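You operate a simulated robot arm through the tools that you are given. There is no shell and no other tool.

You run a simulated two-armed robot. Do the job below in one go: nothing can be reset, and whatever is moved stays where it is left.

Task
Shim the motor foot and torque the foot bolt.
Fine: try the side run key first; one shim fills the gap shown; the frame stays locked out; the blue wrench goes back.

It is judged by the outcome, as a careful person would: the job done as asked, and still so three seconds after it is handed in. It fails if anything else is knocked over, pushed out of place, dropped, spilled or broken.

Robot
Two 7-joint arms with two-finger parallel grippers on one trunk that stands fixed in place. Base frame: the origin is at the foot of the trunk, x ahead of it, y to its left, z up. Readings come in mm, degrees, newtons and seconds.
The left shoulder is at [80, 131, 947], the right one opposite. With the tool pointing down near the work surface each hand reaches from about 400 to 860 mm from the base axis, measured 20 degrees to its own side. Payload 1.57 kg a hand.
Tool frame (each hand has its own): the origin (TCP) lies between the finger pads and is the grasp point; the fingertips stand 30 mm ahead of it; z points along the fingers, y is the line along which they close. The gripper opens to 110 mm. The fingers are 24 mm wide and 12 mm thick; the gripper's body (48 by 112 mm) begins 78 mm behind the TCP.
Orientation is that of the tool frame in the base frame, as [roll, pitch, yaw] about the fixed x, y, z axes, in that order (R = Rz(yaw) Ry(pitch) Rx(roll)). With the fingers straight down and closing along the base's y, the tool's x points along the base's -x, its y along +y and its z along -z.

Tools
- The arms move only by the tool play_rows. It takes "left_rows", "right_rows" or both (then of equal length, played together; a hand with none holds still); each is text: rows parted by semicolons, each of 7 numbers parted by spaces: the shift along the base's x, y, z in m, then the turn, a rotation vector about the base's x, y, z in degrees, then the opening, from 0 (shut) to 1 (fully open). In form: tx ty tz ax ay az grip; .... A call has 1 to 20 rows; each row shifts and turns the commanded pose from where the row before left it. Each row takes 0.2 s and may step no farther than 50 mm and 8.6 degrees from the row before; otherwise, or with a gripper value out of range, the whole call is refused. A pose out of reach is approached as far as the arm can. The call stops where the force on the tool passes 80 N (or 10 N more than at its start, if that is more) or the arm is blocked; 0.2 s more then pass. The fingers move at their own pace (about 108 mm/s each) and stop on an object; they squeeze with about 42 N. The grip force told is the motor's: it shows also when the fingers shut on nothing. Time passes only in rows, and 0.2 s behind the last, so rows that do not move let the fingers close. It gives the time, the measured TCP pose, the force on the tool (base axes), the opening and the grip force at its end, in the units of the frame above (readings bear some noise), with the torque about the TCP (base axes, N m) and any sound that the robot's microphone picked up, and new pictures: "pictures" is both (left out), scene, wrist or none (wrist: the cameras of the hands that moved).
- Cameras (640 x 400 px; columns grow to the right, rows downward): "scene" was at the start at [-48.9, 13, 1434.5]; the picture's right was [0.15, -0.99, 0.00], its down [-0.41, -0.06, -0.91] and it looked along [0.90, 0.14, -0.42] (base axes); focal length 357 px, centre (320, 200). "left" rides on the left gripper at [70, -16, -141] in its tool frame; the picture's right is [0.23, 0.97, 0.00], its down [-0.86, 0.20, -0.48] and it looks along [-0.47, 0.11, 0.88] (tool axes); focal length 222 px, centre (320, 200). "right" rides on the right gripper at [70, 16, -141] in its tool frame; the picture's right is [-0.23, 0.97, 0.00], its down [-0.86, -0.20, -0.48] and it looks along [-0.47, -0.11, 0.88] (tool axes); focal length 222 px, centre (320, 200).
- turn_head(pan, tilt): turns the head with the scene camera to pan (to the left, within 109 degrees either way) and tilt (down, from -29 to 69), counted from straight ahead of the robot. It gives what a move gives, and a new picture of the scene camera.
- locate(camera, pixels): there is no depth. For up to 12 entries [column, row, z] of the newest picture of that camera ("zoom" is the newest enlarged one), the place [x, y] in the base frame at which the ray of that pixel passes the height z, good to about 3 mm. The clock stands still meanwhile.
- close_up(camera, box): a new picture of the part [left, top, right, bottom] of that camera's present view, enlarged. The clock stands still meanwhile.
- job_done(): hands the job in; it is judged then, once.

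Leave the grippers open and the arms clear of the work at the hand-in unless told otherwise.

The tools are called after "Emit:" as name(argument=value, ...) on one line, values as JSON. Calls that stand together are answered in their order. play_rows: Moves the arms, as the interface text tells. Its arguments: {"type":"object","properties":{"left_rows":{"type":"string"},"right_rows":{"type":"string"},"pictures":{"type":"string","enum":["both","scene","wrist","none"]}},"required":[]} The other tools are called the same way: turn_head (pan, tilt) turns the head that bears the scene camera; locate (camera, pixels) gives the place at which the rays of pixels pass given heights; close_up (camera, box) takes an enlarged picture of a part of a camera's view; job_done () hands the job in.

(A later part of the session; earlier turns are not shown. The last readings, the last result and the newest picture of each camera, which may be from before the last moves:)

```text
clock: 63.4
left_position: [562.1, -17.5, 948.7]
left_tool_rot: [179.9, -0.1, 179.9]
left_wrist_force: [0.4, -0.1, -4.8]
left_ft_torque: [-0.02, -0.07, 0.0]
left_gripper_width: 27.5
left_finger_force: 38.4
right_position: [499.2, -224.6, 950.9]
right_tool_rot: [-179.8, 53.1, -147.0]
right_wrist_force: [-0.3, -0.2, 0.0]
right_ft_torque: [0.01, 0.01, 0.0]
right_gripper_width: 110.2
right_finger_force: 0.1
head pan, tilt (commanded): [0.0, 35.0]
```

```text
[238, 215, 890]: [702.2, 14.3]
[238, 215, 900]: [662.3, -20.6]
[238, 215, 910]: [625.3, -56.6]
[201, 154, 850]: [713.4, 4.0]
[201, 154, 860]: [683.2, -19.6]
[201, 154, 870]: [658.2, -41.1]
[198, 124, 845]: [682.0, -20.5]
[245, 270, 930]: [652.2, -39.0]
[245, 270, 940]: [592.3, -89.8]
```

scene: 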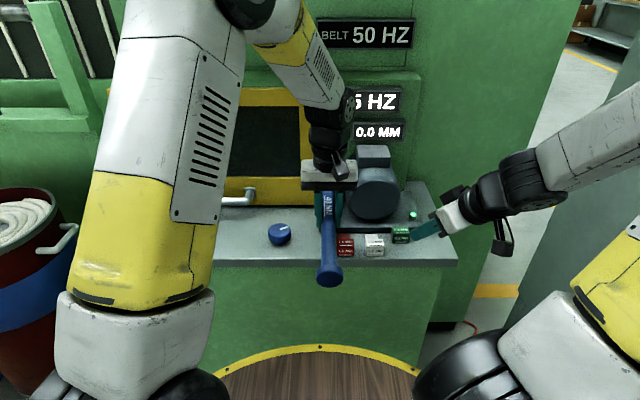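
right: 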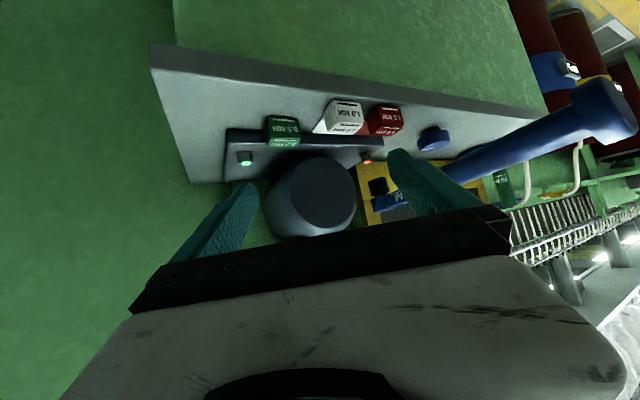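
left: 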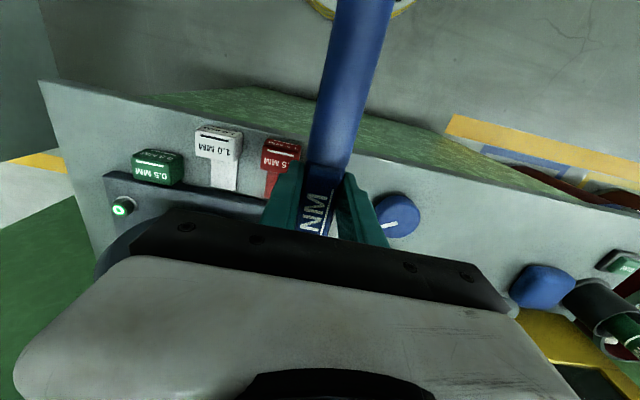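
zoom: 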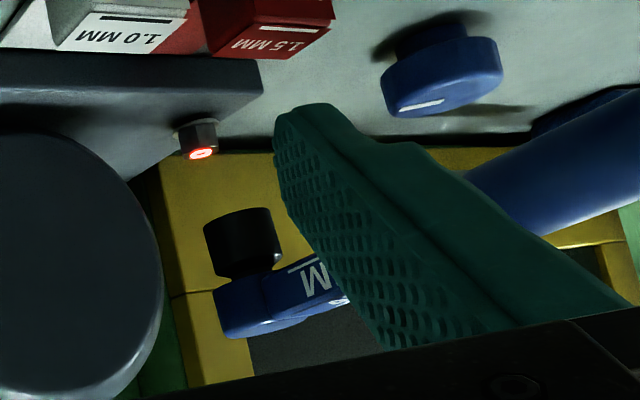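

Bolt axis ≈ (683, −20), top z ≈ 860; socket bottom ≈ (665, −19, 900). I'll advance the wrench +18 mm in x and lower it so the socket hovers ~10 mm above the bolt, then compare.

Emit:
play_rows(left_rows="0.009 -0.001 -0.005 0 0 0 0; 0.009 -0.001 -0.01 0 0 0 0; 0 0 -0.012 0 0 0 0; 0 0 0 0 0 0 0", right_rows="0 0 0 0 0 0 0.8; 0 0 0 0 0 0 0.7; 0 0 0 0 0 0 0.6; 0 0 0 0 0 0 0.6", pictures="both")

Emit:
close_up(camera="right", box=[320, 120, 480, 230])

```text
clock: 64.4
left_position: [579.5, -18.2, 922.7]
left_tool_rot: [179.8, -0.1, 179.9]
left_wrist_force: [-0.3, 0.1, -3.6]
left_ft_torque: [0.02, -0.07, 0.02]
left_gripper_width: 27.6
left_finger_force: 37.7
right_position: [500.0, -223.2, 951.0]
right_tool_rot: [-179.8, 53.0, -147.1]
right_wrist_force: [0.2, 0.2, 0.7]
right_ft_torque: [0.0, 0.01, -0.02]
right_gripper_width: 66.0
right_finger_force: 0.1
head pan, tilt (commanded): [0.0, 35.0]
```

scene: 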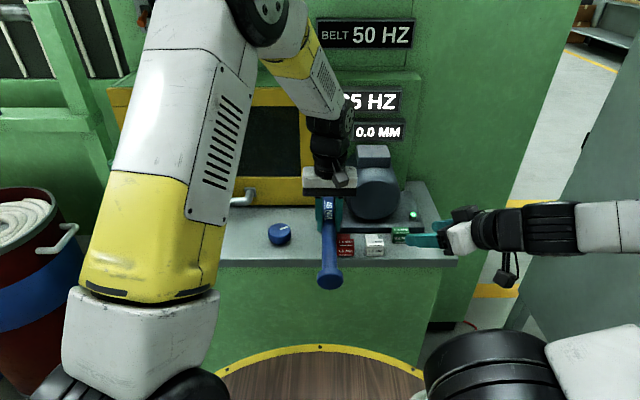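
right: 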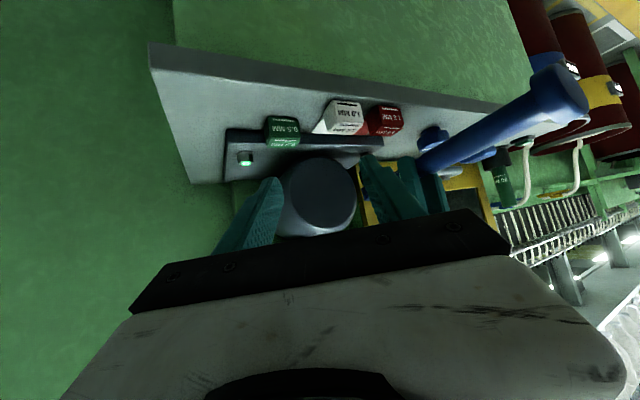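
left: 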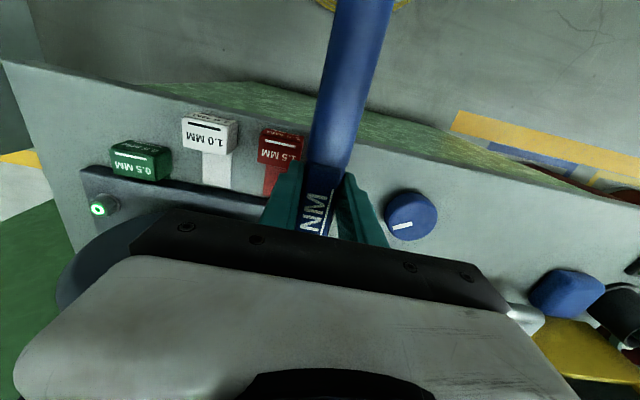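

```text
3.64 times, centred on (400, 175) of right
```

zoom: 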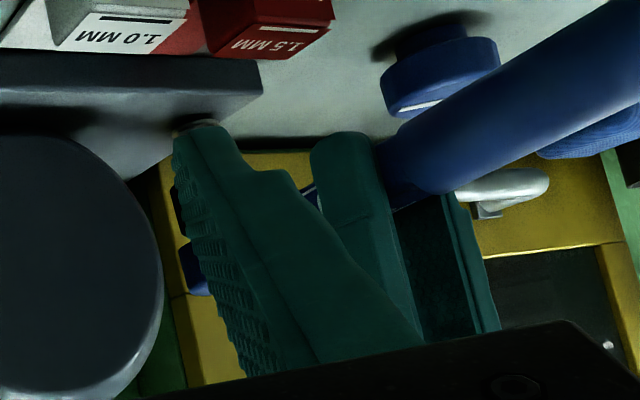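

Open the right fingers again so they don't hide the bolt.

Emit:
play_rows(right_rows="0 0 0 0 0 0 1; 0 0 0 0 0 0 1", pictures="wrist")

Emit:
close_up(camera="right", box=[340, 130, 420, 185])

```text
clock: 65.0
left_position: [579.2, -21.0, 921.9]
left_tool_rot: [180.0, -0.1, 180.0]
left_wrist_force: [0.5, 0.3, -4.7]
left_ft_torque: [0.0, -0.04, -0.03]
left_gripper_width: 27.7
left_finger_force: 38.1
right_position: [499.4, -223.6, 950.5]
right_tool_rot: [-179.8, 53.1, -147.0]
right_wrist_force: [0.6, 0.1, 0.4]
right_ft_torque: [0.01, 0.02, 0.0]
right_gripper_width: 110.1
right_finger_force: 0.1
head pan, tilt (commanded): [0.0, 35.0]
```

right: 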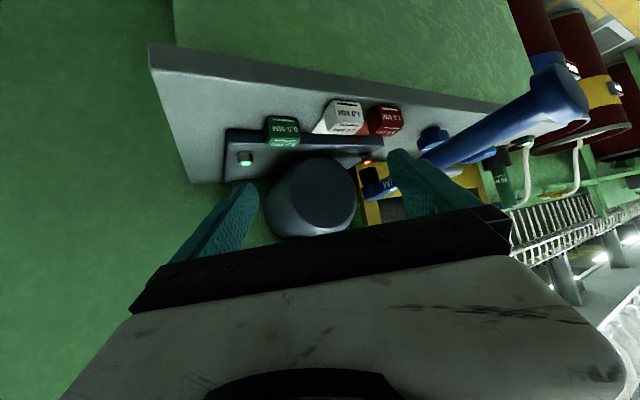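

```text
7.27 times, centred on (380, 158) of right
```

zoom: 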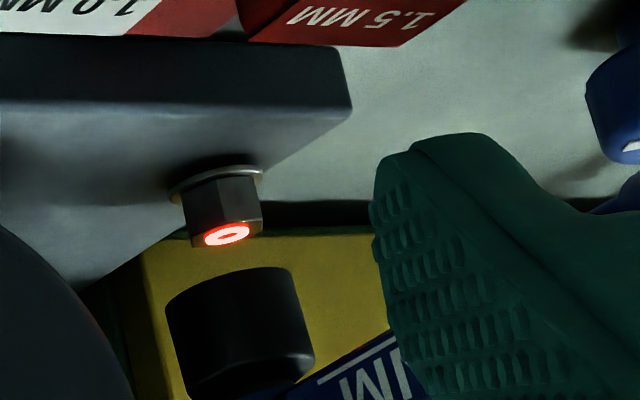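

Emit:
locate(camera="zoom", pixels=[[231, 284, 870], [231, 284, 874], [231, 284, 878], [226, 236, 860], [226, 236, 862], [218, 182, 845], [218, 182, 842]])

```text
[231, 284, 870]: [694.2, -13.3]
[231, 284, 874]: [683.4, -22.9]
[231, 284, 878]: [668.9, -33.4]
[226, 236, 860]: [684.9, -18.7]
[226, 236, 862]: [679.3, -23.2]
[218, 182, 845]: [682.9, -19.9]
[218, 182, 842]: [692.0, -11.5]
```

Socket and bolt line up across the view (axis offset < 1 mm), and by reach the socket is at about (683, −20). Lower in small steps watching the force.

Emit:
play_rows(left_rows="0 0 -0.004 0 0 0 0; 0 0 -0.004 0 0 0 0; 0 0 -0.003 0 0 0 0", pictures="none")

Emit:
close_up(camera="right", box=[340, 130, 420, 185])

Emit:
play_rows(left_rows="0 0 -0.002 0 0 0 0; 0 0 -0.002 0 0 0 0", pictures="none")

```text
clock: 65.8
left_position: [579.0, -18.8, 912.0]
left_tool_rot: [179.9, -0.1, 179.9]
left_wrist_force: [0.7, 0.6, -4.6]
left_ft_torque: [-0.03, -0.08, 0.0]
left_gripper_width: 27.5
left_finger_force: 38.4
right_position: [499.9, -223.3, 950.7]
right_tool_rot: [-179.9, 53.1, -147.1]
right_wrist_force: [-0.2, -0.3, -0.1]
right_ft_torque: [-0.01, -0.01, 0.0]
right_gripper_width: 110.2
right_finger_force: 0.0
head pan, tilt (commanded): [0.0, 35.0]
```

```text
7.27 times, centred on (380, 158) of right
```

zoom: 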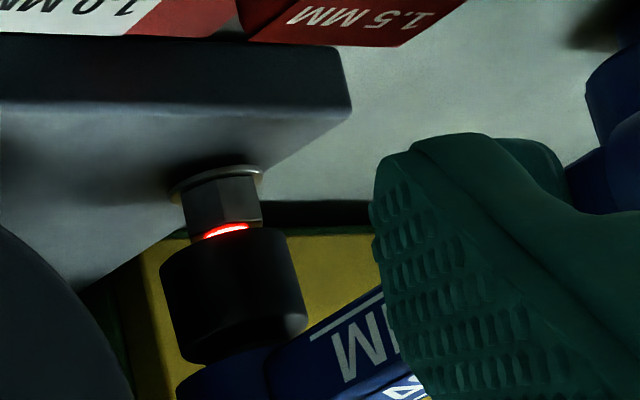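

```text
clock: 66.4
left_position: [579.2, -18.9, 907.2]
left_tool_rot: [179.9, -0.1, 179.9]
left_wrist_force: [0.0, -0.7, -3.7]
left_ft_torque: [-0.02, -0.09, -0.01]
left_gripper_width: 27.7
left_finger_force: 38.0
right_position: [500.5, -223.4, 950.4]
right_tool_rot: [-179.8, 53.1, -147.0]
right_wrist_force: [0.5, -0.1, 0.3]
right_ft_torque: [0.0, 0.01, -0.05]
right_gripper_width: 110.1
right_finger_force: 0.1
head pan, tilt (commanded): [0.0, 35.0]
```

Emit:
play_rows(left_rows="0 0 -0.002 0 0 0 0; 0 0 -0.002 0 0 0 0", pictures="none")

Emit:
close_up(camera="right", box=[340, 130, 420, 185])

```text
clock: 67.0
left_position: [578.7, -18.1, 903.6]
left_tool_rot: [179.9, -0.1, 180.0]
left_wrist_force: [0.4, 0.1, -3.1]
left_ft_torque: [0.01, -0.08, 0.0]
left_gripper_width: 27.6
left_finger_force: 37.8
right_position: [499.6, -223.1, 950.8]
right_tool_rot: [-179.9, 53.1, -147.0]
right_wrist_force: [-0.1, 0.7, 0.1]
right_ft_torque: [-0.04, 0.01, -0.02]
right_gripper_width: 110.0
right_finger_force: 0.0
head pan, tilt (commanded): [0.0, 35.0]
```

```text
7.27 times, centred on (380, 158) of right
```

zoom: 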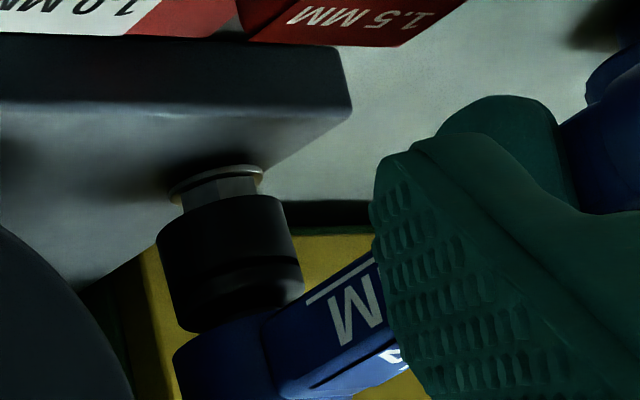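

The socket is sliding over the hex with no side force. Continue down until it seats.

Emit:
play_rows(left_rows="0 0 -0.002 0 0 0 0; 0 0 -0.002 0 0 0 0", pictures="none")

Emit:
play_rows(left_rows="0 0 -0.0015 0 0 0 0; 0 0 -0.0015 0 0 0 0", pictures="none")

Emit:
close_up(camera="right", box=[340, 130, 420, 185])

```text
clock: 67.6
left_position: [579.2, -17.8, 899.5]
left_tool_rot: [180.0, -0.1, 179.9]
left_wrist_force: [0.0, 0.2, -4.5]
left_ft_torque: [-0.04, -0.08, 0.04]
left_gripper_width: 27.4
left_finger_force: 38.4
right_position: [498.8, -224.6, 951.1]
right_tool_rot: [-179.8, 53.0, -147.0]
right_wrist_force: [-0.1, -0.2, -0.5]
right_ft_torque: [0.02, -0.01, 0.02]
right_gripper_width: 109.9
right_finger_force: 0.0
head pan, tilt (commanded): [0.0, 35.0]
```

```text
clock: 68.2
left_position: [577.2, -19.2, 896.7]
left_tool_rot: [179.9, -0.1, 179.8]
left_wrist_force: [-0.1, -0.1, -4.2]
left_ft_torque: [0.01, -0.07, 0.03]
left_gripper_width: 27.5
left_finger_force: 38.0
right_position: [500.1, -224.0, 950.8]
right_tool_rot: [-179.8, 53.1, -147.0]
right_wrist_force: [-0.1, -0.1, 0.2]
right_ft_torque: [0.0, 0.01, 0.03]
right_gripper_width: 109.9
right_finger_force: 0.1
head pan, tilt (commanded): [0.0, 35.0]
```

```text
7.27 times, centred on (380, 158) of right
```

zoom: 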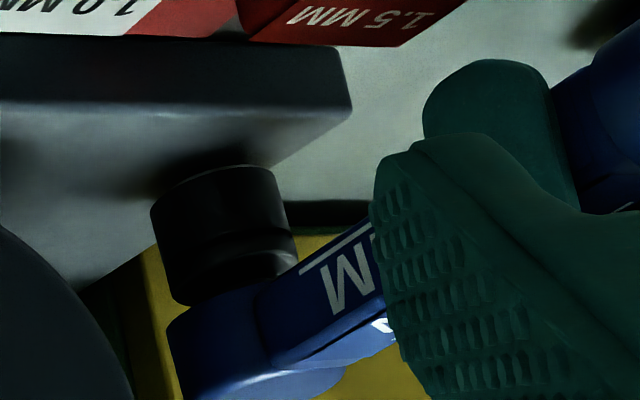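

Emit:
play_rows(left_rows="0 0 -0.0015 0 0 0 0; 0 0 -0.0015 0 0 0 0", pictures="none")

Emit:
close_up(camera="right", box=[340, 130, 420, 185])

```text
clock: 68.8
left_position: [578.3, -18.9, 894.3]
left_tool_rot: [180.0, -0.1, 179.9]
left_wrist_force: [0.1, 0.2, -4.4]
left_ft_torque: [-0.01, -0.06, -0.04]
left_gripper_width: 27.6
left_finger_force: 37.6
right_position: [500.6, -223.2, 951.6]
right_tool_rot: [-179.8, 53.2, -147.0]
right_wrist_force: [-0.5, 0.0, -0.2]
right_ft_torque: [0.01, 0.02, 0.03]
right_gripper_width: 109.9
right_finger_force: 0.1
head pan, tilt (commanded): [0.0, 35.0]
```

```text
7.27 times, centred on (380, 158) of right
```

zoom: 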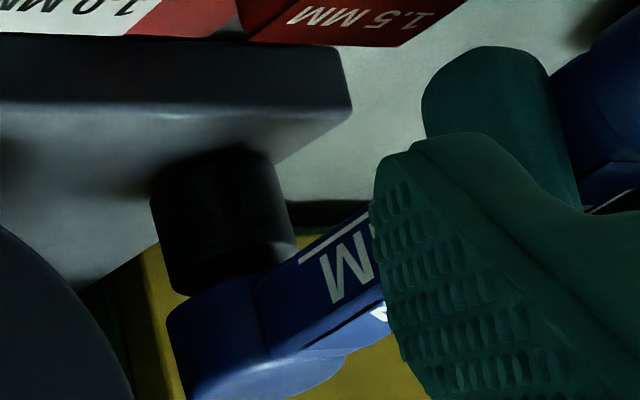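

Emit:
play_rows(left_rows="0 0 -0.001 0 0 0 0; 0 0 -0.001 0 0 0 0; 0 0 0 0 0 0 0", pictures="none")

Emit:
play_rows(left_rows="0 0 -0.001 0 0 0 0; 0 0 -0.001 0 0 0 0; 0 0 0 0 0 0 0", pictures="wrist")

Emit:
close_up(camera="right", box=[340, 130, 420, 185])

```text
clock: 69.6
left_position: [578.2, -19.8, 891.1]
left_tool_rot: [179.9, -0.2, 180.0]
left_wrist_force: [0.5, -0.3, -4.1]
left_ft_torque: [-0.01, -0.05, 0.02]
left_gripper_width: 27.2
left_finger_force: 38.3
right_position: [499.9, -224.6, 950.3]
right_tool_rot: [-179.7, 53.1, -147.0]
right_wrist_force: [0.3, 0.3, -0.3]
right_ft_torque: [0.0, 0.02, -0.01]
right_gripper_width: 110.0
right_finger_force: 0.1
head pan, tilt (commanded): [0.0, 35.0]
```

```text
clock: 70.4
left_position: [579.4, -18.7, 889.1]
left_tool_rot: [180.0, 0.0, 179.9]
left_wrist_force: [-4.7, 0.5, 8.0]
left_ft_torque: [-0.08, -1.0, 0.02]
left_gripper_width: 27.8
left_finger_force: 38.2
right_position: [498.5, -223.9, 950.7]
right_tool_rot: [-179.7, 53.1, -147.0]
right_wrist_force: [0.3, -0.1, -0.2]
right_ft_torque: [0.02, 0.03, 0.0]
right_gripper_width: 109.9
right_finger_force: 0.1
head pan, tilt (commanded): [0.0, 35.0]
```

left: 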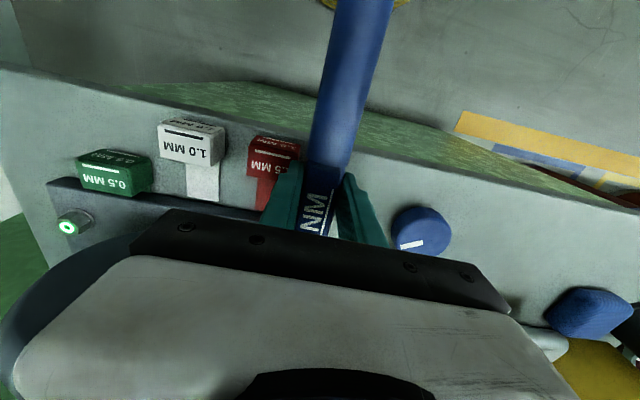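

```text
7.27 times, centred on (380, 158) of right
```

zoom: 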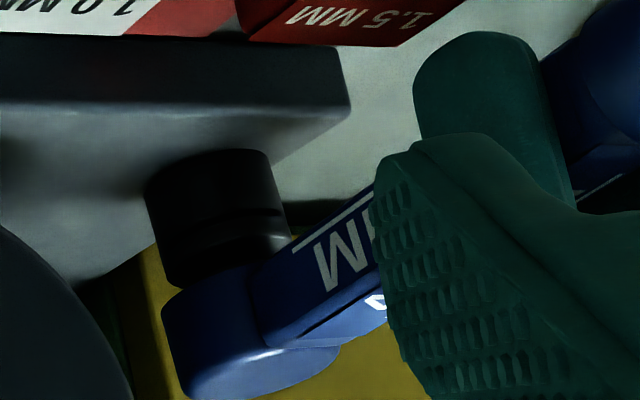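

Contact: force z rose to +8 N at z 889 — the socket is down over the hex on the foot. I'll ease up 1 mm and begin turning clockwise about the bolt (handle swings to the left), first 10°.

Emit:
play_rows(left_rows="0 0 0.001 0 0 0 0; 0.0004 0.0091 0 0 0 -5 0; 0.0012 0.009 0 0 0 -5 0", pictures="wrist")

Emit:
close_up(camera="right", box=[340, 130, 420, 185])

```text
clock: 71.2
left_position: [580.8, -0.7, 889.5]
left_tool_rot: [180.0, -0.1, 170.0]
left_wrist_force: [1.6, 1.1, 1.0]
left_ft_torque: [-0.14, -0.55, 0.1]
left_gripper_width: 27.6
left_finger_force: 38.4
right_position: [499.8, -224.2, 951.5]
right_tool_rot: [-179.8, 53.2, -147.0]
right_wrist_force: [0.2, -0.5, 0.2]
right_ft_torque: [-0.03, -0.03, 0.0]
right_gripper_width: 110.2
right_finger_force: 0.2
head pan, tilt (commanded): [0.0, 35.0]
```

left: 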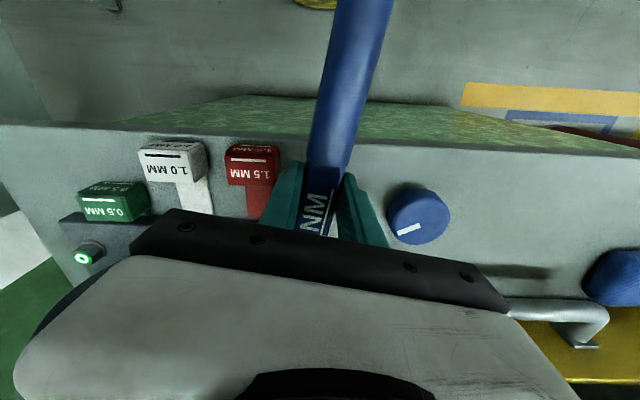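

```text
7.27 times, centred on (380, 158) of right
```

zoom: 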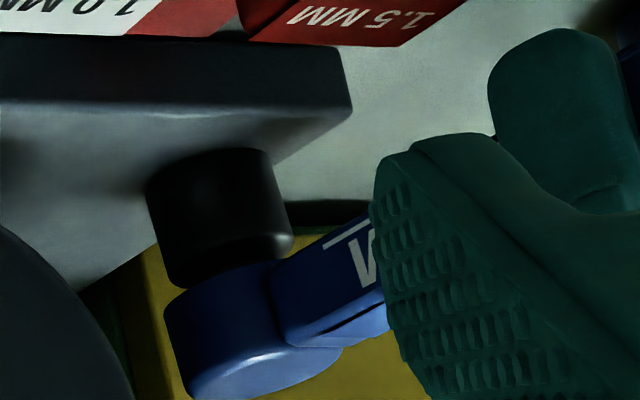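

Turning freely so far and the socket stays centred on the bolt. Continue 15°.

Emit:
play_rows(left_rows="0.002 0.0089 0 0 0 -5 0; 0.0027 0.0087 0 0 0 -5 0; 0.0035 0.0084 0 0 0 -5 0", pictures="none")

Emit:
close_up(camera="right", box=[340, 130, 420, 185])

```text
clock: 72.0
left_position: [587.5, 26.1, 892.1]
left_tool_rot: [179.9, -0.2, 154.9]
left_wrist_force: [0.0, 0.2, -4.0]
left_ft_torque: [-0.05, -0.05, 0.01]
left_gripper_width: 27.6
left_finger_force: 38.1
right_position: [500.5, -223.7, 951.4]
right_tool_rot: [-179.8, 53.1, -147.0]
right_wrist_force: [-0.1, 0.1, 0.3]
right_ft_torque: [-0.01, 0.01, 0.0]
right_gripper_width: 110.0
right_finger_force: 0.0
head pan, tilt (commanded): [0.0, 35.0]
```

```text
7.27 times, centred on (380, 158) of right
```

zoom: 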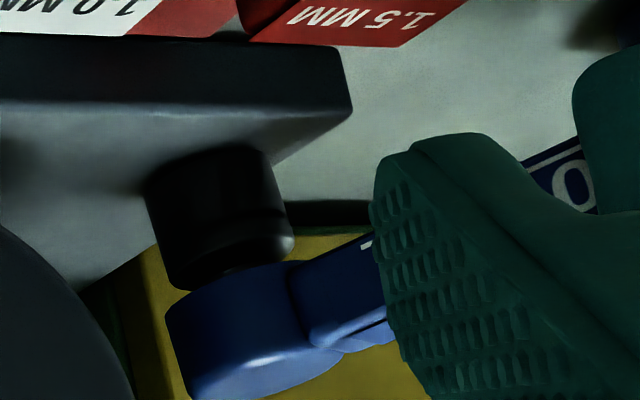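

No resistance yet. Keep turning to about 130°, with 2 mm lower to stay seated.

Emit:
play_rows(left_rows="0.0042 0.0081 -0.001 0 0 -5 0; 0.0049 0.0077 -0.001 0 0 -5 0; 0.0055 0.0072 0 0 0 -5 0; 0.0061 0.0067 0 0 0 -5 0", pictures="both")

Emit:
close_up(camera="right", box=[340, 130, 420, 185])

```text
clock: 73.0
left_position: [609.2, 57.0, 890.7]
left_tool_rot: [180.0, 0.0, 134.9]
left_wrist_force: [0.0, 0.6, 4.5]
left_ft_torque: [-0.72, -0.58, 0.44]
left_gripper_width: 27.6
left_finger_force: 37.8
right_position: [499.2, -223.2, 950.1]
right_tool_rot: [-179.8, 53.1, -147.1]
right_wrist_force: [0.4, -0.2, 1.0]
right_ft_torque: [0.03, 0.04, -0.02]
right_gripper_width: 110.3
right_finger_force: 0.1
head pan, tilt (commanded): [0.0, 35.0]
```

scene: 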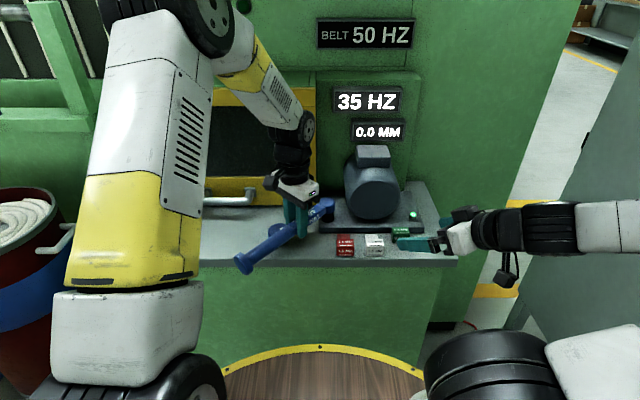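
left: 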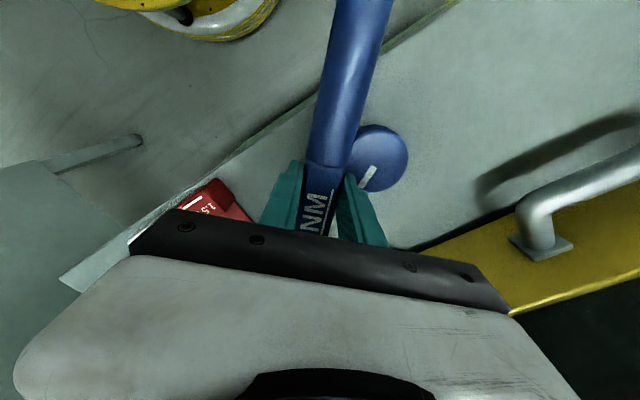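

```text
7.27 times, centred on (380, 158) of right
```

zoom: 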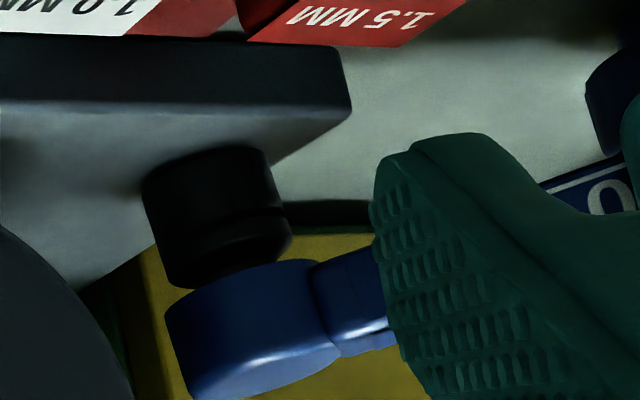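

45° turned with only slight contact force, no click yet. I'll lift the socket off and look at the bolt (ring colour and hex orientation) to see whether it turned.

Emit:
play_rows(left_rows="0 0 0.008 0 0 0 0; 0 0 0.01 0 0 0 0; 0 0 0.012 0 0 0 0; 0 0 0 0 0 0 0", pictures="none")

Emit:
close_up(camera="right", box=[340, 130, 420, 185])

```text
clock: 74.0
left_position: [608.7, 54.6, 918.0]
left_tool_rot: [179.9, -0.1, 135.0]
left_wrist_force: [0.5, -0.4, -4.0]
left_ft_torque: [-0.05, -0.07, 0.02]
left_gripper_width: 27.6
left_finger_force: 37.9
right_position: [500.1, -223.6, 950.1]
right_tool_rot: [-179.8, 53.0, -147.1]
right_wrist_force: [0.4, 0.4, 0.8]
right_ft_torque: [0.0, 0.0, 0.03]
right_gripper_width: 109.8
right_finger_force: 0.0
head pan, tilt (commanded): [0.0, 35.0]
```

```text
7.27 times, centred on (380, 158) of right
```

zoom: 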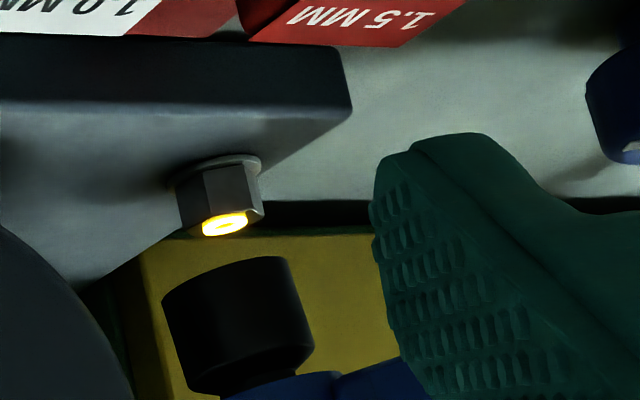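

The ring is now amber and the bolt has gone down ~3 mm — it is tightening. I'll swing the wrench back (raised) to 185° and take another bite.

Emit:
play_rows(left_rows="-0.0061 -0.0067 0 0 0 5 0; -0.0055 -0.0072 0 0 0 5 0; -0.0049 -0.0077 0 0 0 5 0; -0.0042 -0.0081 0 0 0 5 0; -0.0035 -0.0084 0 0 0 5 0; -0.0027 -0.0087 0 0 0 5 0; -0.002 -0.0089 0 0 0 5 0; -0.0012 -0.009 0 0 0 5 0; -0.0004 -0.0091 0 0 0 5 0; 0.0004 -0.0091 0 0 0 5 0; 0 0 0 0 0 0 0", pictures="none")

Emit:
close_up(camera="right", box=[340, 130, 420, 185])

```text
clock: 76.4
left_position: [577.7, -26.7, 917.6]
left_tool_rot: [179.8, -0.1, -175.0]
left_wrist_force: [-0.4, -0.4, -3.8]
left_ft_torque: [-0.01, -0.11, 0.01]
left_gripper_width: 27.8
left_finger_force: 38.2
right_position: [499.3, -222.9, 950.4]
right_tool_rot: [-179.8, 53.1, -147.0]
right_wrist_force: [-0.4, -0.7, -0.3]
right_ft_torque: [-0.02, 0.0, 0.01]
right_gripper_width: 110.2
right_finger_force: 0.0
head pan, tilt (commanded): [0.0, 35.0]
```

```text
7.27 times, centred on (380, 158) of right
```

zoom: 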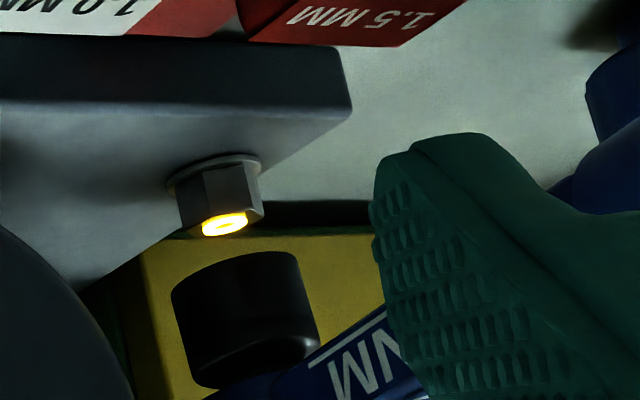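

Socket is within ~1.5 mm of the axis; nudge (+1, −1.5 mm) and lower onto the bolt again.

Emit:
play_rows(left_rows="0.001 -0.0015 -0.006 0 0 0 0; 0 0 -0.006 0 0 0 0; 0 0 -0.006 0 0 0 0; 0 0 -0.005 0 0 0 0; 0 0 -0.003 0 0 0 0", pictures="none")

Emit:
play_rows(left_rows="0 0 -0.0015 0 0 0 0; 0 0 -0.0015 0 0 0 0; 0 0 0 0 0 0 0", pictures="none")

Emit:
close_up(camera="right", box=[340, 130, 420, 185])

```text
clock: 77.6
left_position: [578.4, -29.7, 894.6]
left_tool_rot: [179.9, -0.2, -175.0]
left_wrist_force: [-10.8, -0.9, 16.4]
left_ft_torque: [0.19, -1.62, -0.02]
left_gripper_width: 27.6
left_finger_force: 38.4
right_position: [499.3, -224.5, 951.3]
right_tool_rot: [-179.9, 53.0, -146.9]
right_wrist_force: [0.8, -0.1, 0.2]
right_ft_torque: [-0.01, 0.01, -0.02]
right_gripper_width: 110.1
right_finger_force: 0.0
head pan, tilt (commanded): [0.0, 35.0]
```

```text
clock: 78.4
left_position: [579.9, -29.1, 888.9]
left_tool_rot: [179.9, -0.1, -175.1]
left_wrist_force: [-1.0, -1.6, -1.8]
left_ft_torque: [0.12, -0.27, -0.04]
left_gripper_width: 27.4
left_finger_force: 38.2
right_position: [500.8, -223.8, 951.7]
right_tool_rot: [-179.8, 53.1, -147.0]
right_wrist_force: [-0.6, 0.4, 0.7]
right_ft_torque: [-0.01, -0.01, 0.0]
right_gripper_width: 110.0
right_finger_force: 0.0
head pan, tilt (commanded): [0.0, 35.0]
```

```text
7.27 times, centred on (380, 158) of right
```

zoom: 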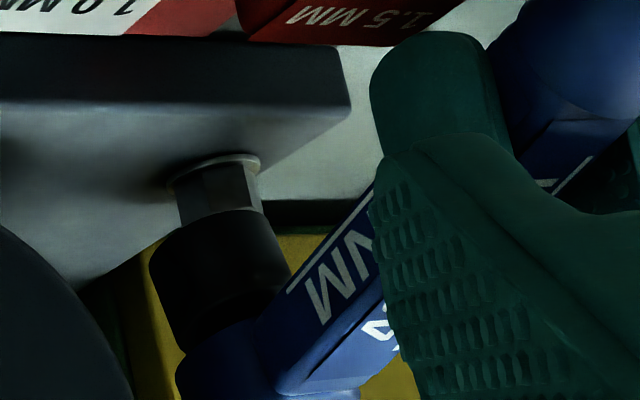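

The socket did not slip over the hex this time; it seems to sit on the bolt top and the wrench pitched a little in the fingers. Lift off and inspect.

Emit:
play_rows(left_rows="0 0 0.008 0 0 0 0; 0 0 0.01 0 0 0 0; 0 0 0.012 0 0 0 0; 0 0 0 0 0 0 0", pictures="both")

Emit:
close_up(camera="right", box=[320, 120, 520, 240])

Emit:
close_up(camera="right", box=[340, 130, 420, 185])

```text
clock: 79.4
left_position: [580.1, -28.2, 920.7]
left_tool_rot: [179.9, -0.1, -175.1]
left_wrist_force: [-0.2, -0.7, -4.6]
left_ft_torque: [0.02, -0.07, 0.02]
left_gripper_width: 27.9
left_finger_force: 37.7
right_position: [500.2, -223.6, 951.5]
right_tool_rot: [-179.7, 53.1, -147.0]
right_wrist_force: [0.0, -0.5, -0.7]
right_ft_torque: [-0.01, -0.04, 0.0]
right_gripper_width: 110.0
right_finger_force: 0.0
head pan, tilt (commanded): [0.0, 35.0]
```

scene: 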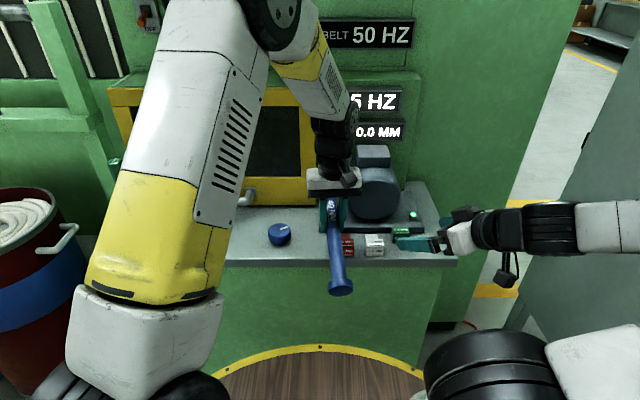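
left: 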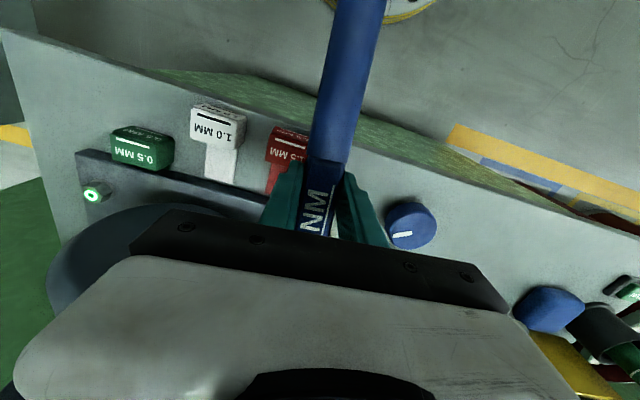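

```text
3.20 times, centred on (420, 180) of right
```

zoom: 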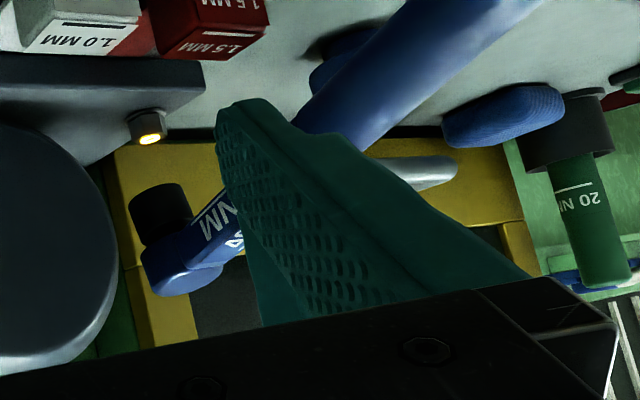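

```text
7.27 times, centred on (380, 158) of right
```

zoom: 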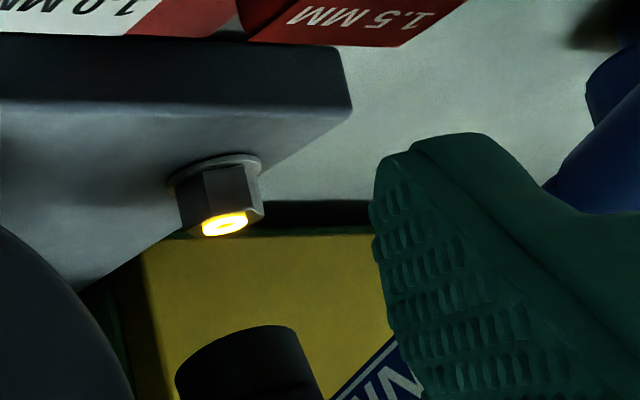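

The head is pitched up ~8° in the grip. Likely cause: the hex socket only fits at 60° multiples, and I came back 50°. I'll go to 195° (60° back from where I left off) and tilt the hand ~8° to level the wrench again.

Emit:
play_rows(left_rows="0.0012 -0.009 0.005 0 0 5 0; 0.0015 -0.009 0.005 0 0 5 0; 0 0 0 -2.07 7.73 0 0; 0 0 0 0 0 0 0", pictures="both")

Emit:
close_up(camera="right", box=[340, 130, 420, 185])

Emit:
close_up(camera="right", box=[320, 60, 640, 240])

```text
clock: 80.4
left_position: [582.6, -46.9, 930.5]
left_tool_rot: [179.9, -8.2, -165.0]
left_wrist_force: [0.1, 0.5, -3.6]
left_ft_torque: [0.04, -0.06, 0.0]
left_gripper_width: 27.7
left_finger_force: 37.7
right_position: [500.1, -224.3, 950.9]
right_tool_rot: [-179.8, 53.1, -146.9]
right_wrist_force: [-0.2, 0.1, 0.6]
right_ft_torque: [0.02, -0.03, 0.0]
right_gripper_width: 110.0
right_finger_force: 0.0
head pan, tilt (commanded): [0.0, 35.0]
```

scene: 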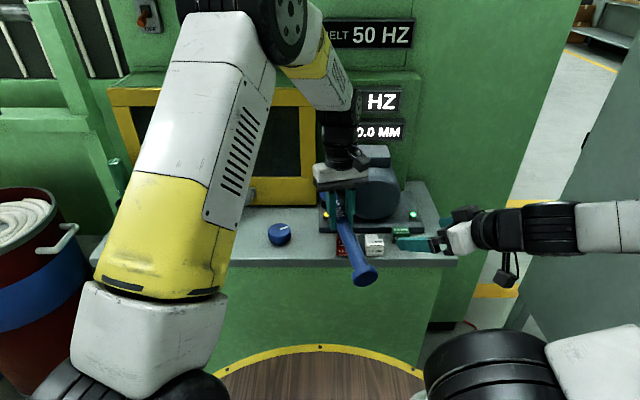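
left: 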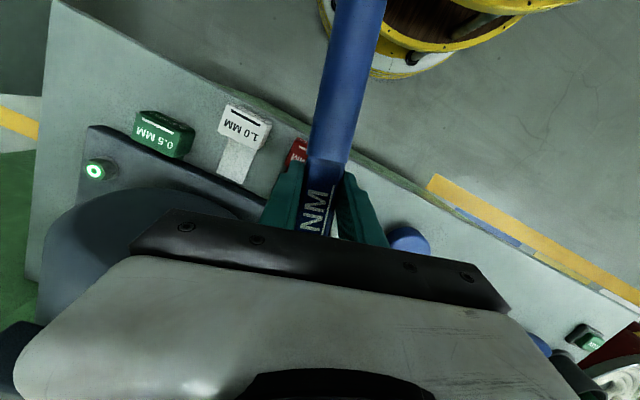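

```text
7.27 times, centred on (380, 158) of right
```

zoom: 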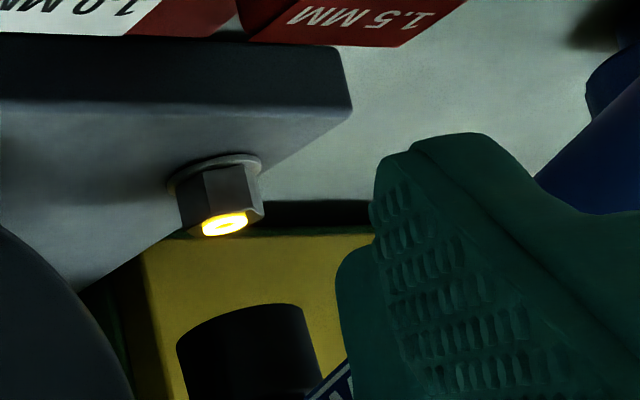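

```text
2.00 times, centred on (480, 150) of right
```

zoom: 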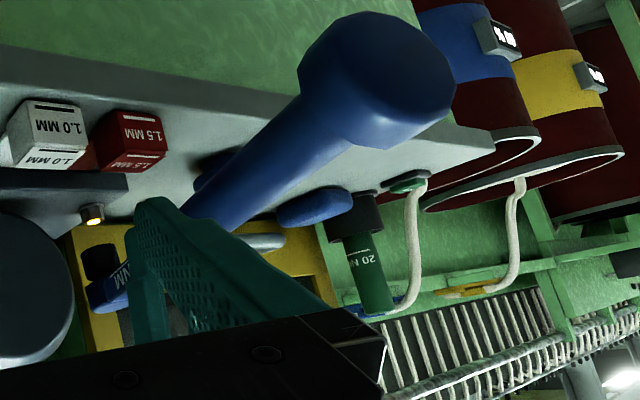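

Emit:
close_up(camera="right", box=[340, 130, 420, 185])

Emit:
locate(camera="zoom", pixels=[[238, 328, 880], [238, 328, 884], [238, 328, 888], [224, 225, 856], [224, 225, 858]])

```text
7.27 times, centred on (380, 158) of right
```

zoom: 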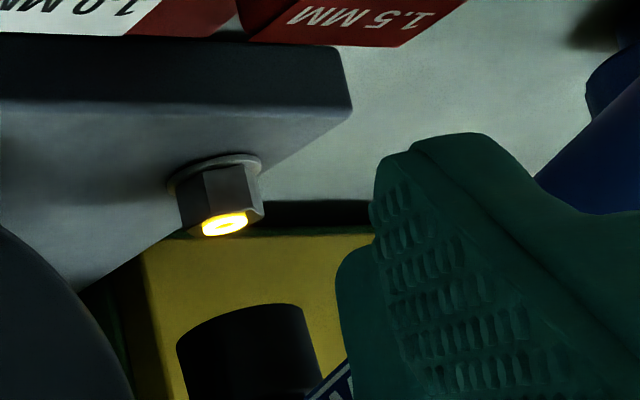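

```text
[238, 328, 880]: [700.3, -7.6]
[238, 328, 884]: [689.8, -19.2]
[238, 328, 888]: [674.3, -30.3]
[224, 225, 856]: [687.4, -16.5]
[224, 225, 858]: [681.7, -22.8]
```

Emit:
close_up(camera="scene", box=[290, 160, 390, 250])

```text
4.44 times, centred on (340, 205) of scene
```

zoom: 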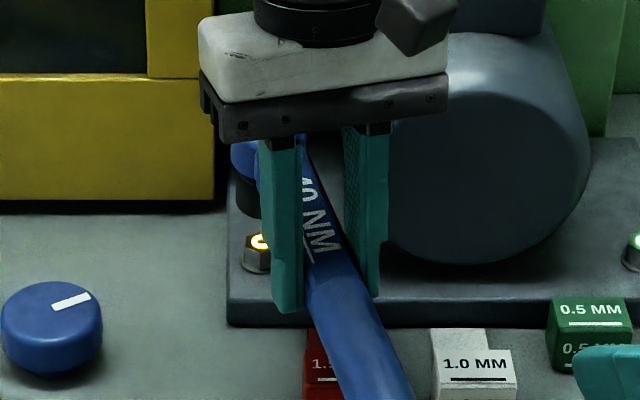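

Emit:
close_up(camera="scene", box=[330, 185, 370, 220])

Emit:
close_up(camera="scene", box=[335, 185, 365, 220])

```text
11.43 times, centred on (350, 202) of scene
```

zoom: 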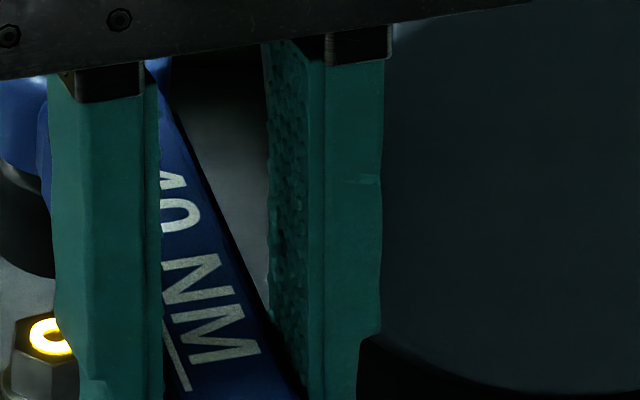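

```text
11.43 times, centred on (350, 202) of scene
```

zoom: 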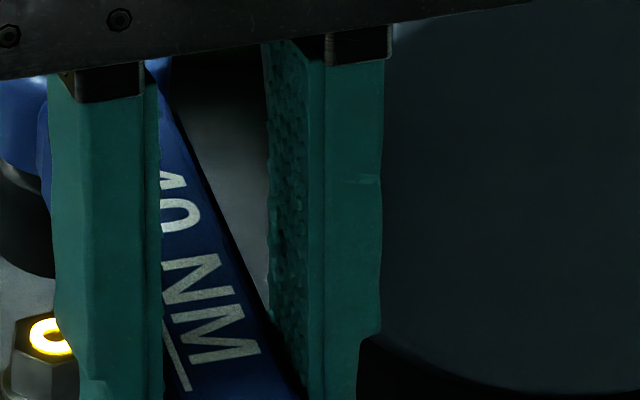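

Zoom slightly further left to see the full socket edge and bolt.

Emit:
close_up(camera="scene", box=[315, 183, 355, 223])

```text
10.00 times, centred on (335, 203) of scene
```

zoom: 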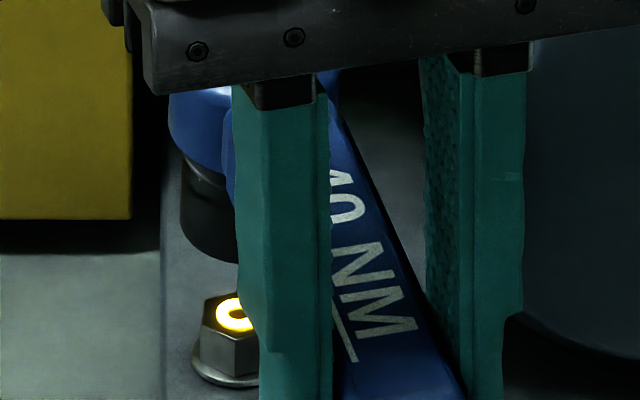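

Scene view shows the socket axis ~2.5 mm to the right of the bolt axis (column 250 vs 240), while the right camera shows it aligned across its view — so the socket is ~4 mm short along that line. Correct by (+3, +2.5 mm) and recheck.

Emit:
play_rows(left_rows="0.003 0.0025 -0.008 0 0 0 0; 0 0 -0.007 0 0 0 0; 0 0 0 0 0 0 0", pictures="none")

Emit:
close_up(camera="right", box=[340, 130, 420, 185])

Emit:
close_up(camera="scene", box=[315, 183, 355, 223])

```text
clock: 81.2
left_position: [587.1, -44.1, 914.3]
left_tool_rot: [179.9, -8.1, -165.0]
left_wrist_force: [0.4, 0.2, -3.7]
left_ft_torque: [0.03, -0.1, 0.0]
left_gripper_width: 27.5
left_finger_force: 37.8
right_position: [499.4, -223.0, 950.9]
right_tool_rot: [-179.8, 53.1, -146.9]
right_wrist_force: [-0.3, -0.8, -0.4]
right_ft_torque: [0.02, 0.0, -0.02]
right_gripper_width: 110.0
right_finger_force: 0.0
head pan, tilt (commanded): [0.0, 35.0]
```

```text
7.27 times, centred on (380, 158) of right
```

zoom: 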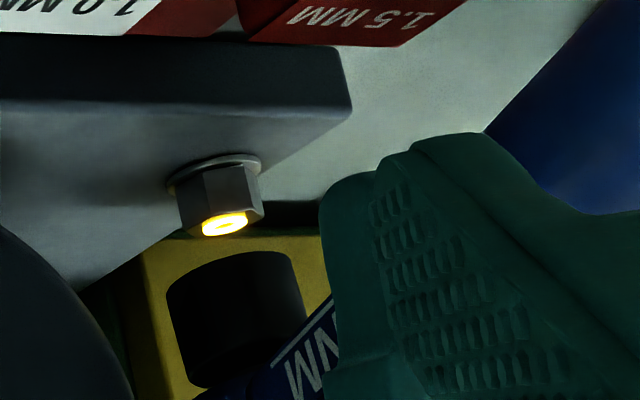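

```text
10.00 times, centred on (335, 203) of scene
```

zoom: 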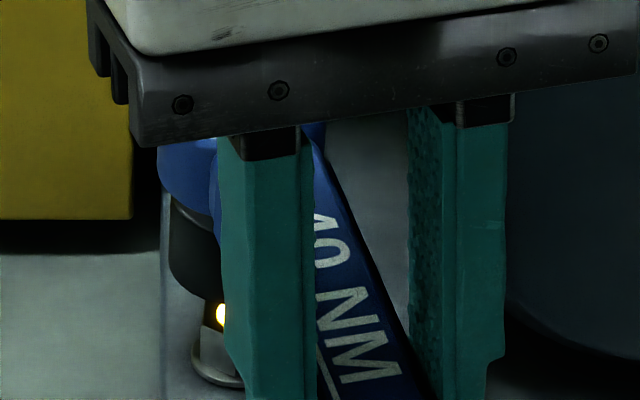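

Now both views agree: socket centred over the bolt. Lower gently in small steps.

Emit:
play_rows(left_rows="0 0 -0.004 0 0 0 0; 0 0 -0.003 0 0 0 0; 0 0 -0.003 0 0 0 0", pictures="none")

Emit:
play_rows(left_rows="0 0 -0.0015 0 0 0 0; 0 0 -0.0015 0 0 0 0", pictures="none")

Emit:
close_up(camera="right", box=[340, 130, 420, 185])

```text
clock: 82.0
left_position: [585.8, -45.1, 903.9]
left_tool_rot: [179.8, -8.1, -165.0]
left_wrist_force: [-0.4, 0.0, -4.9]
left_ft_torque: [0.06, -0.07, 0.0]
left_gripper_width: 27.9
left_finger_force: 38.2
right_position: [498.9, -223.8, 950.4]
right_tool_rot: [-179.8, 53.1, -147.0]
right_wrist_force: [-0.1, 0.3, 0.1]
right_ft_torque: [0.0, 0.02, 0.01]
right_gripper_width: 110.1
right_finger_force: 0.1
head pan, tilt (commanded): [0.0, 35.0]
```

```text
clock: 82.6
left_position: [585.2, -43.9, 901.9]
left_tool_rot: [179.9, -8.0, -165.0]
left_wrist_force: [-1.5, 0.6, 0.1]
left_ft_torque: [0.11, -0.41, 0.07]
left_gripper_width: 27.8
left_finger_force: 38.2
right_position: [499.2, -224.3, 951.2]
right_tool_rot: [-179.8, 53.1, -147.1]
right_wrist_force: [-0.1, 0.5, 0.1]
right_ft_torque: [0.0, 0.0, 0.0]
right_gripper_width: 109.7
right_finger_force: 0.0
head pan, tilt (commanded): [0.0, 35.0]
```

```text
7.27 times, centred on (380, 158) of right
```

zoom: 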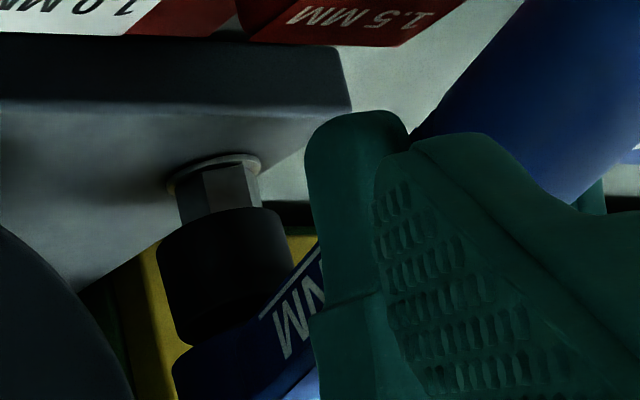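

Light contact at the bolt's top: still slightly off. By the two views x is ~2 mm too far; raise 3 mm, shift −2 mm in x, and lower again.

Emit:
play_rows(left_rows="0 0 0.003 0 0 0 0; -0.002 0 0 0 0 0 0; 0 0 -0.002 0 0 0 0; 0 0 -0.0015 0 0 0 0", pictures="none")

Emit:
play_rows(left_rows="0 0 -0.001 0 0 0 0; 0 0 -0.001 0 0 0 0", pictures="none")

Emit:
close_up(camera="right", box=[340, 130, 420, 185])

Emit:
close_up(camera="scene", box=[315, 183, 355, 223])

```text
clock: 83.6
left_position: [583.0, -43.3, 902.1]
left_tool_rot: [179.9, -8.0, -165.0]
left_wrist_force: [-4.3, 1.1, 5.4]
left_ft_torque: [0.23, -0.77, 0.19]
left_gripper_width: 27.8
left_finger_force: 37.7
right_position: [499.8, -224.4, 950.7]
right_tool_rot: [-180.0, 53.1, -147.1]
right_wrist_force: [-0.5, -0.7, -0.4]
right_ft_torque: [-0.01, 0.0, 0.01]
right_gripper_width: 110.1
right_finger_force: 0.1
head pan, tilt (commanded): [0.0, 35.0]
```

```text
clock: 84.2
left_position: [583.0, -44.4, 899.9]
left_tool_rot: [180.0, -8.2, -165.1]
left_wrist_force: [-6.4, -1.1, 9.2]
left_ft_torque: [0.3, -1.07, 0.06]
left_gripper_width: 28.0
left_finger_force: 38.5
right_position: [499.3, -224.2, 952.7]
right_tool_rot: [-179.9, 53.2, -147.0]
right_wrist_force: [-0.2, -0.5, 0.1]
right_ft_torque: [-0.02, 0.0, 0.0]
right_gripper_width: 110.1
right_finger_force: 0.0
head pan, tilt (commanded): [0.0, 35.0]
```

```text
7.27 times, centred on (380, 158) of right
```

zoom: 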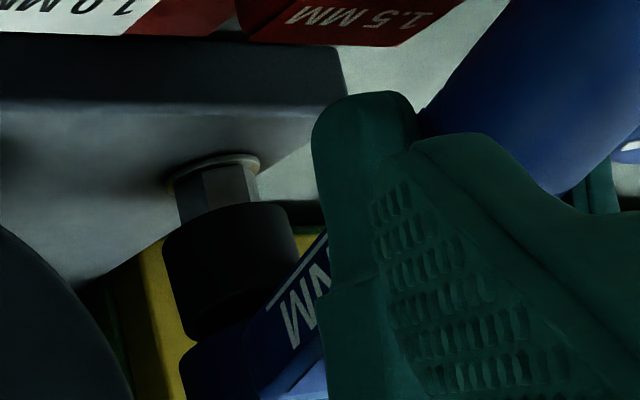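

```text
10.00 times, centred on (335, 203) of scene
```

zoom: 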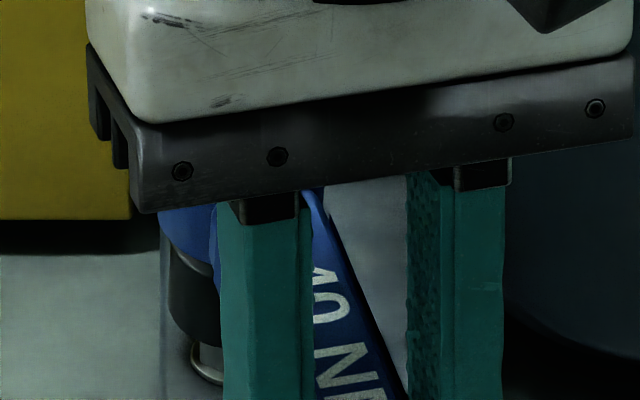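

Centred but still on top of the hex (9 N) — probably a hex-angle mismatch. I'll turn it clockwise in small 2.5° steps about the bolt with light pressure until it drops on.

Emit:
play_rows(left_rows="-0.001 0.0044 0.0005 0 0 -2.5 0; -0.001 0.0044 0 0 0 -2.5 0", pictures="none")

Emit:
play_rows(left_rows="-0.0007 0.0045 0 0 0 -2.5 0; -0.0006 0.0045 0 0 0 -2.5 0", pictures="none")

Emit:
close_up(camera="right", box=[340, 130, 420, 185])

```text
clock: 84.8
left_position: [581.1, -35.0, 899.6]
left_tool_rot: [-180.0, -8.0, -170.2]
left_wrist_force: [0.4, -2.9, 5.6]
left_ft_torque: [0.03, -1.05, -0.23]
left_gripper_width: 27.7
left_finger_force: 38.1
right_position: [501.2, -224.1, 951.1]
right_tool_rot: [-179.8, 53.0, -147.1]
right_wrist_force: [0.8, -0.3, -0.3]
right_ft_torque: [-0.01, 0.02, -0.03]
right_gripper_width: 110.0
right_finger_force: 0.0
head pan, tilt (commanded): [0.0, 35.0]
```

```text
clock: 85.4
left_position: [578.4, -26.2, 899.3]
left_tool_rot: [179.9, -8.1, -175.0]
left_wrist_force: [1.4, -0.7, 3.7]
left_ft_torque: [0.05, -0.85, -0.09]
left_gripper_width: 27.9
left_finger_force: 38.2
right_position: [500.4, -224.5, 951.1]
right_tool_rot: [-179.8, 53.1, -147.0]
right_wrist_force: [-0.5, 0.0, 0.1]
right_ft_torque: [0.0, 0.0, 0.0]
right_gripper_width: 110.0
right_finger_force: 0.1
head pan, tilt (commanded): [0.0, 35.0]
```

```text
7.27 times, centred on (380, 158) of right
```

zoom: 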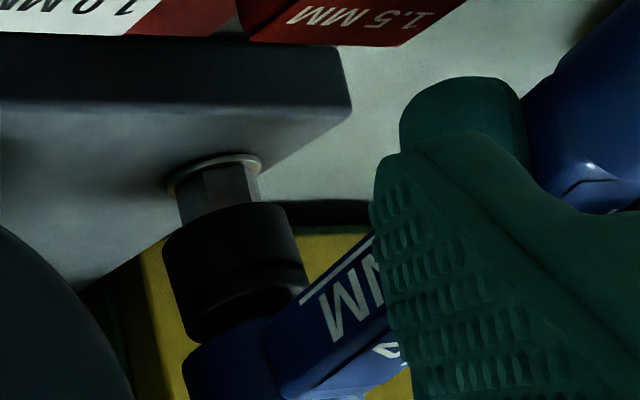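

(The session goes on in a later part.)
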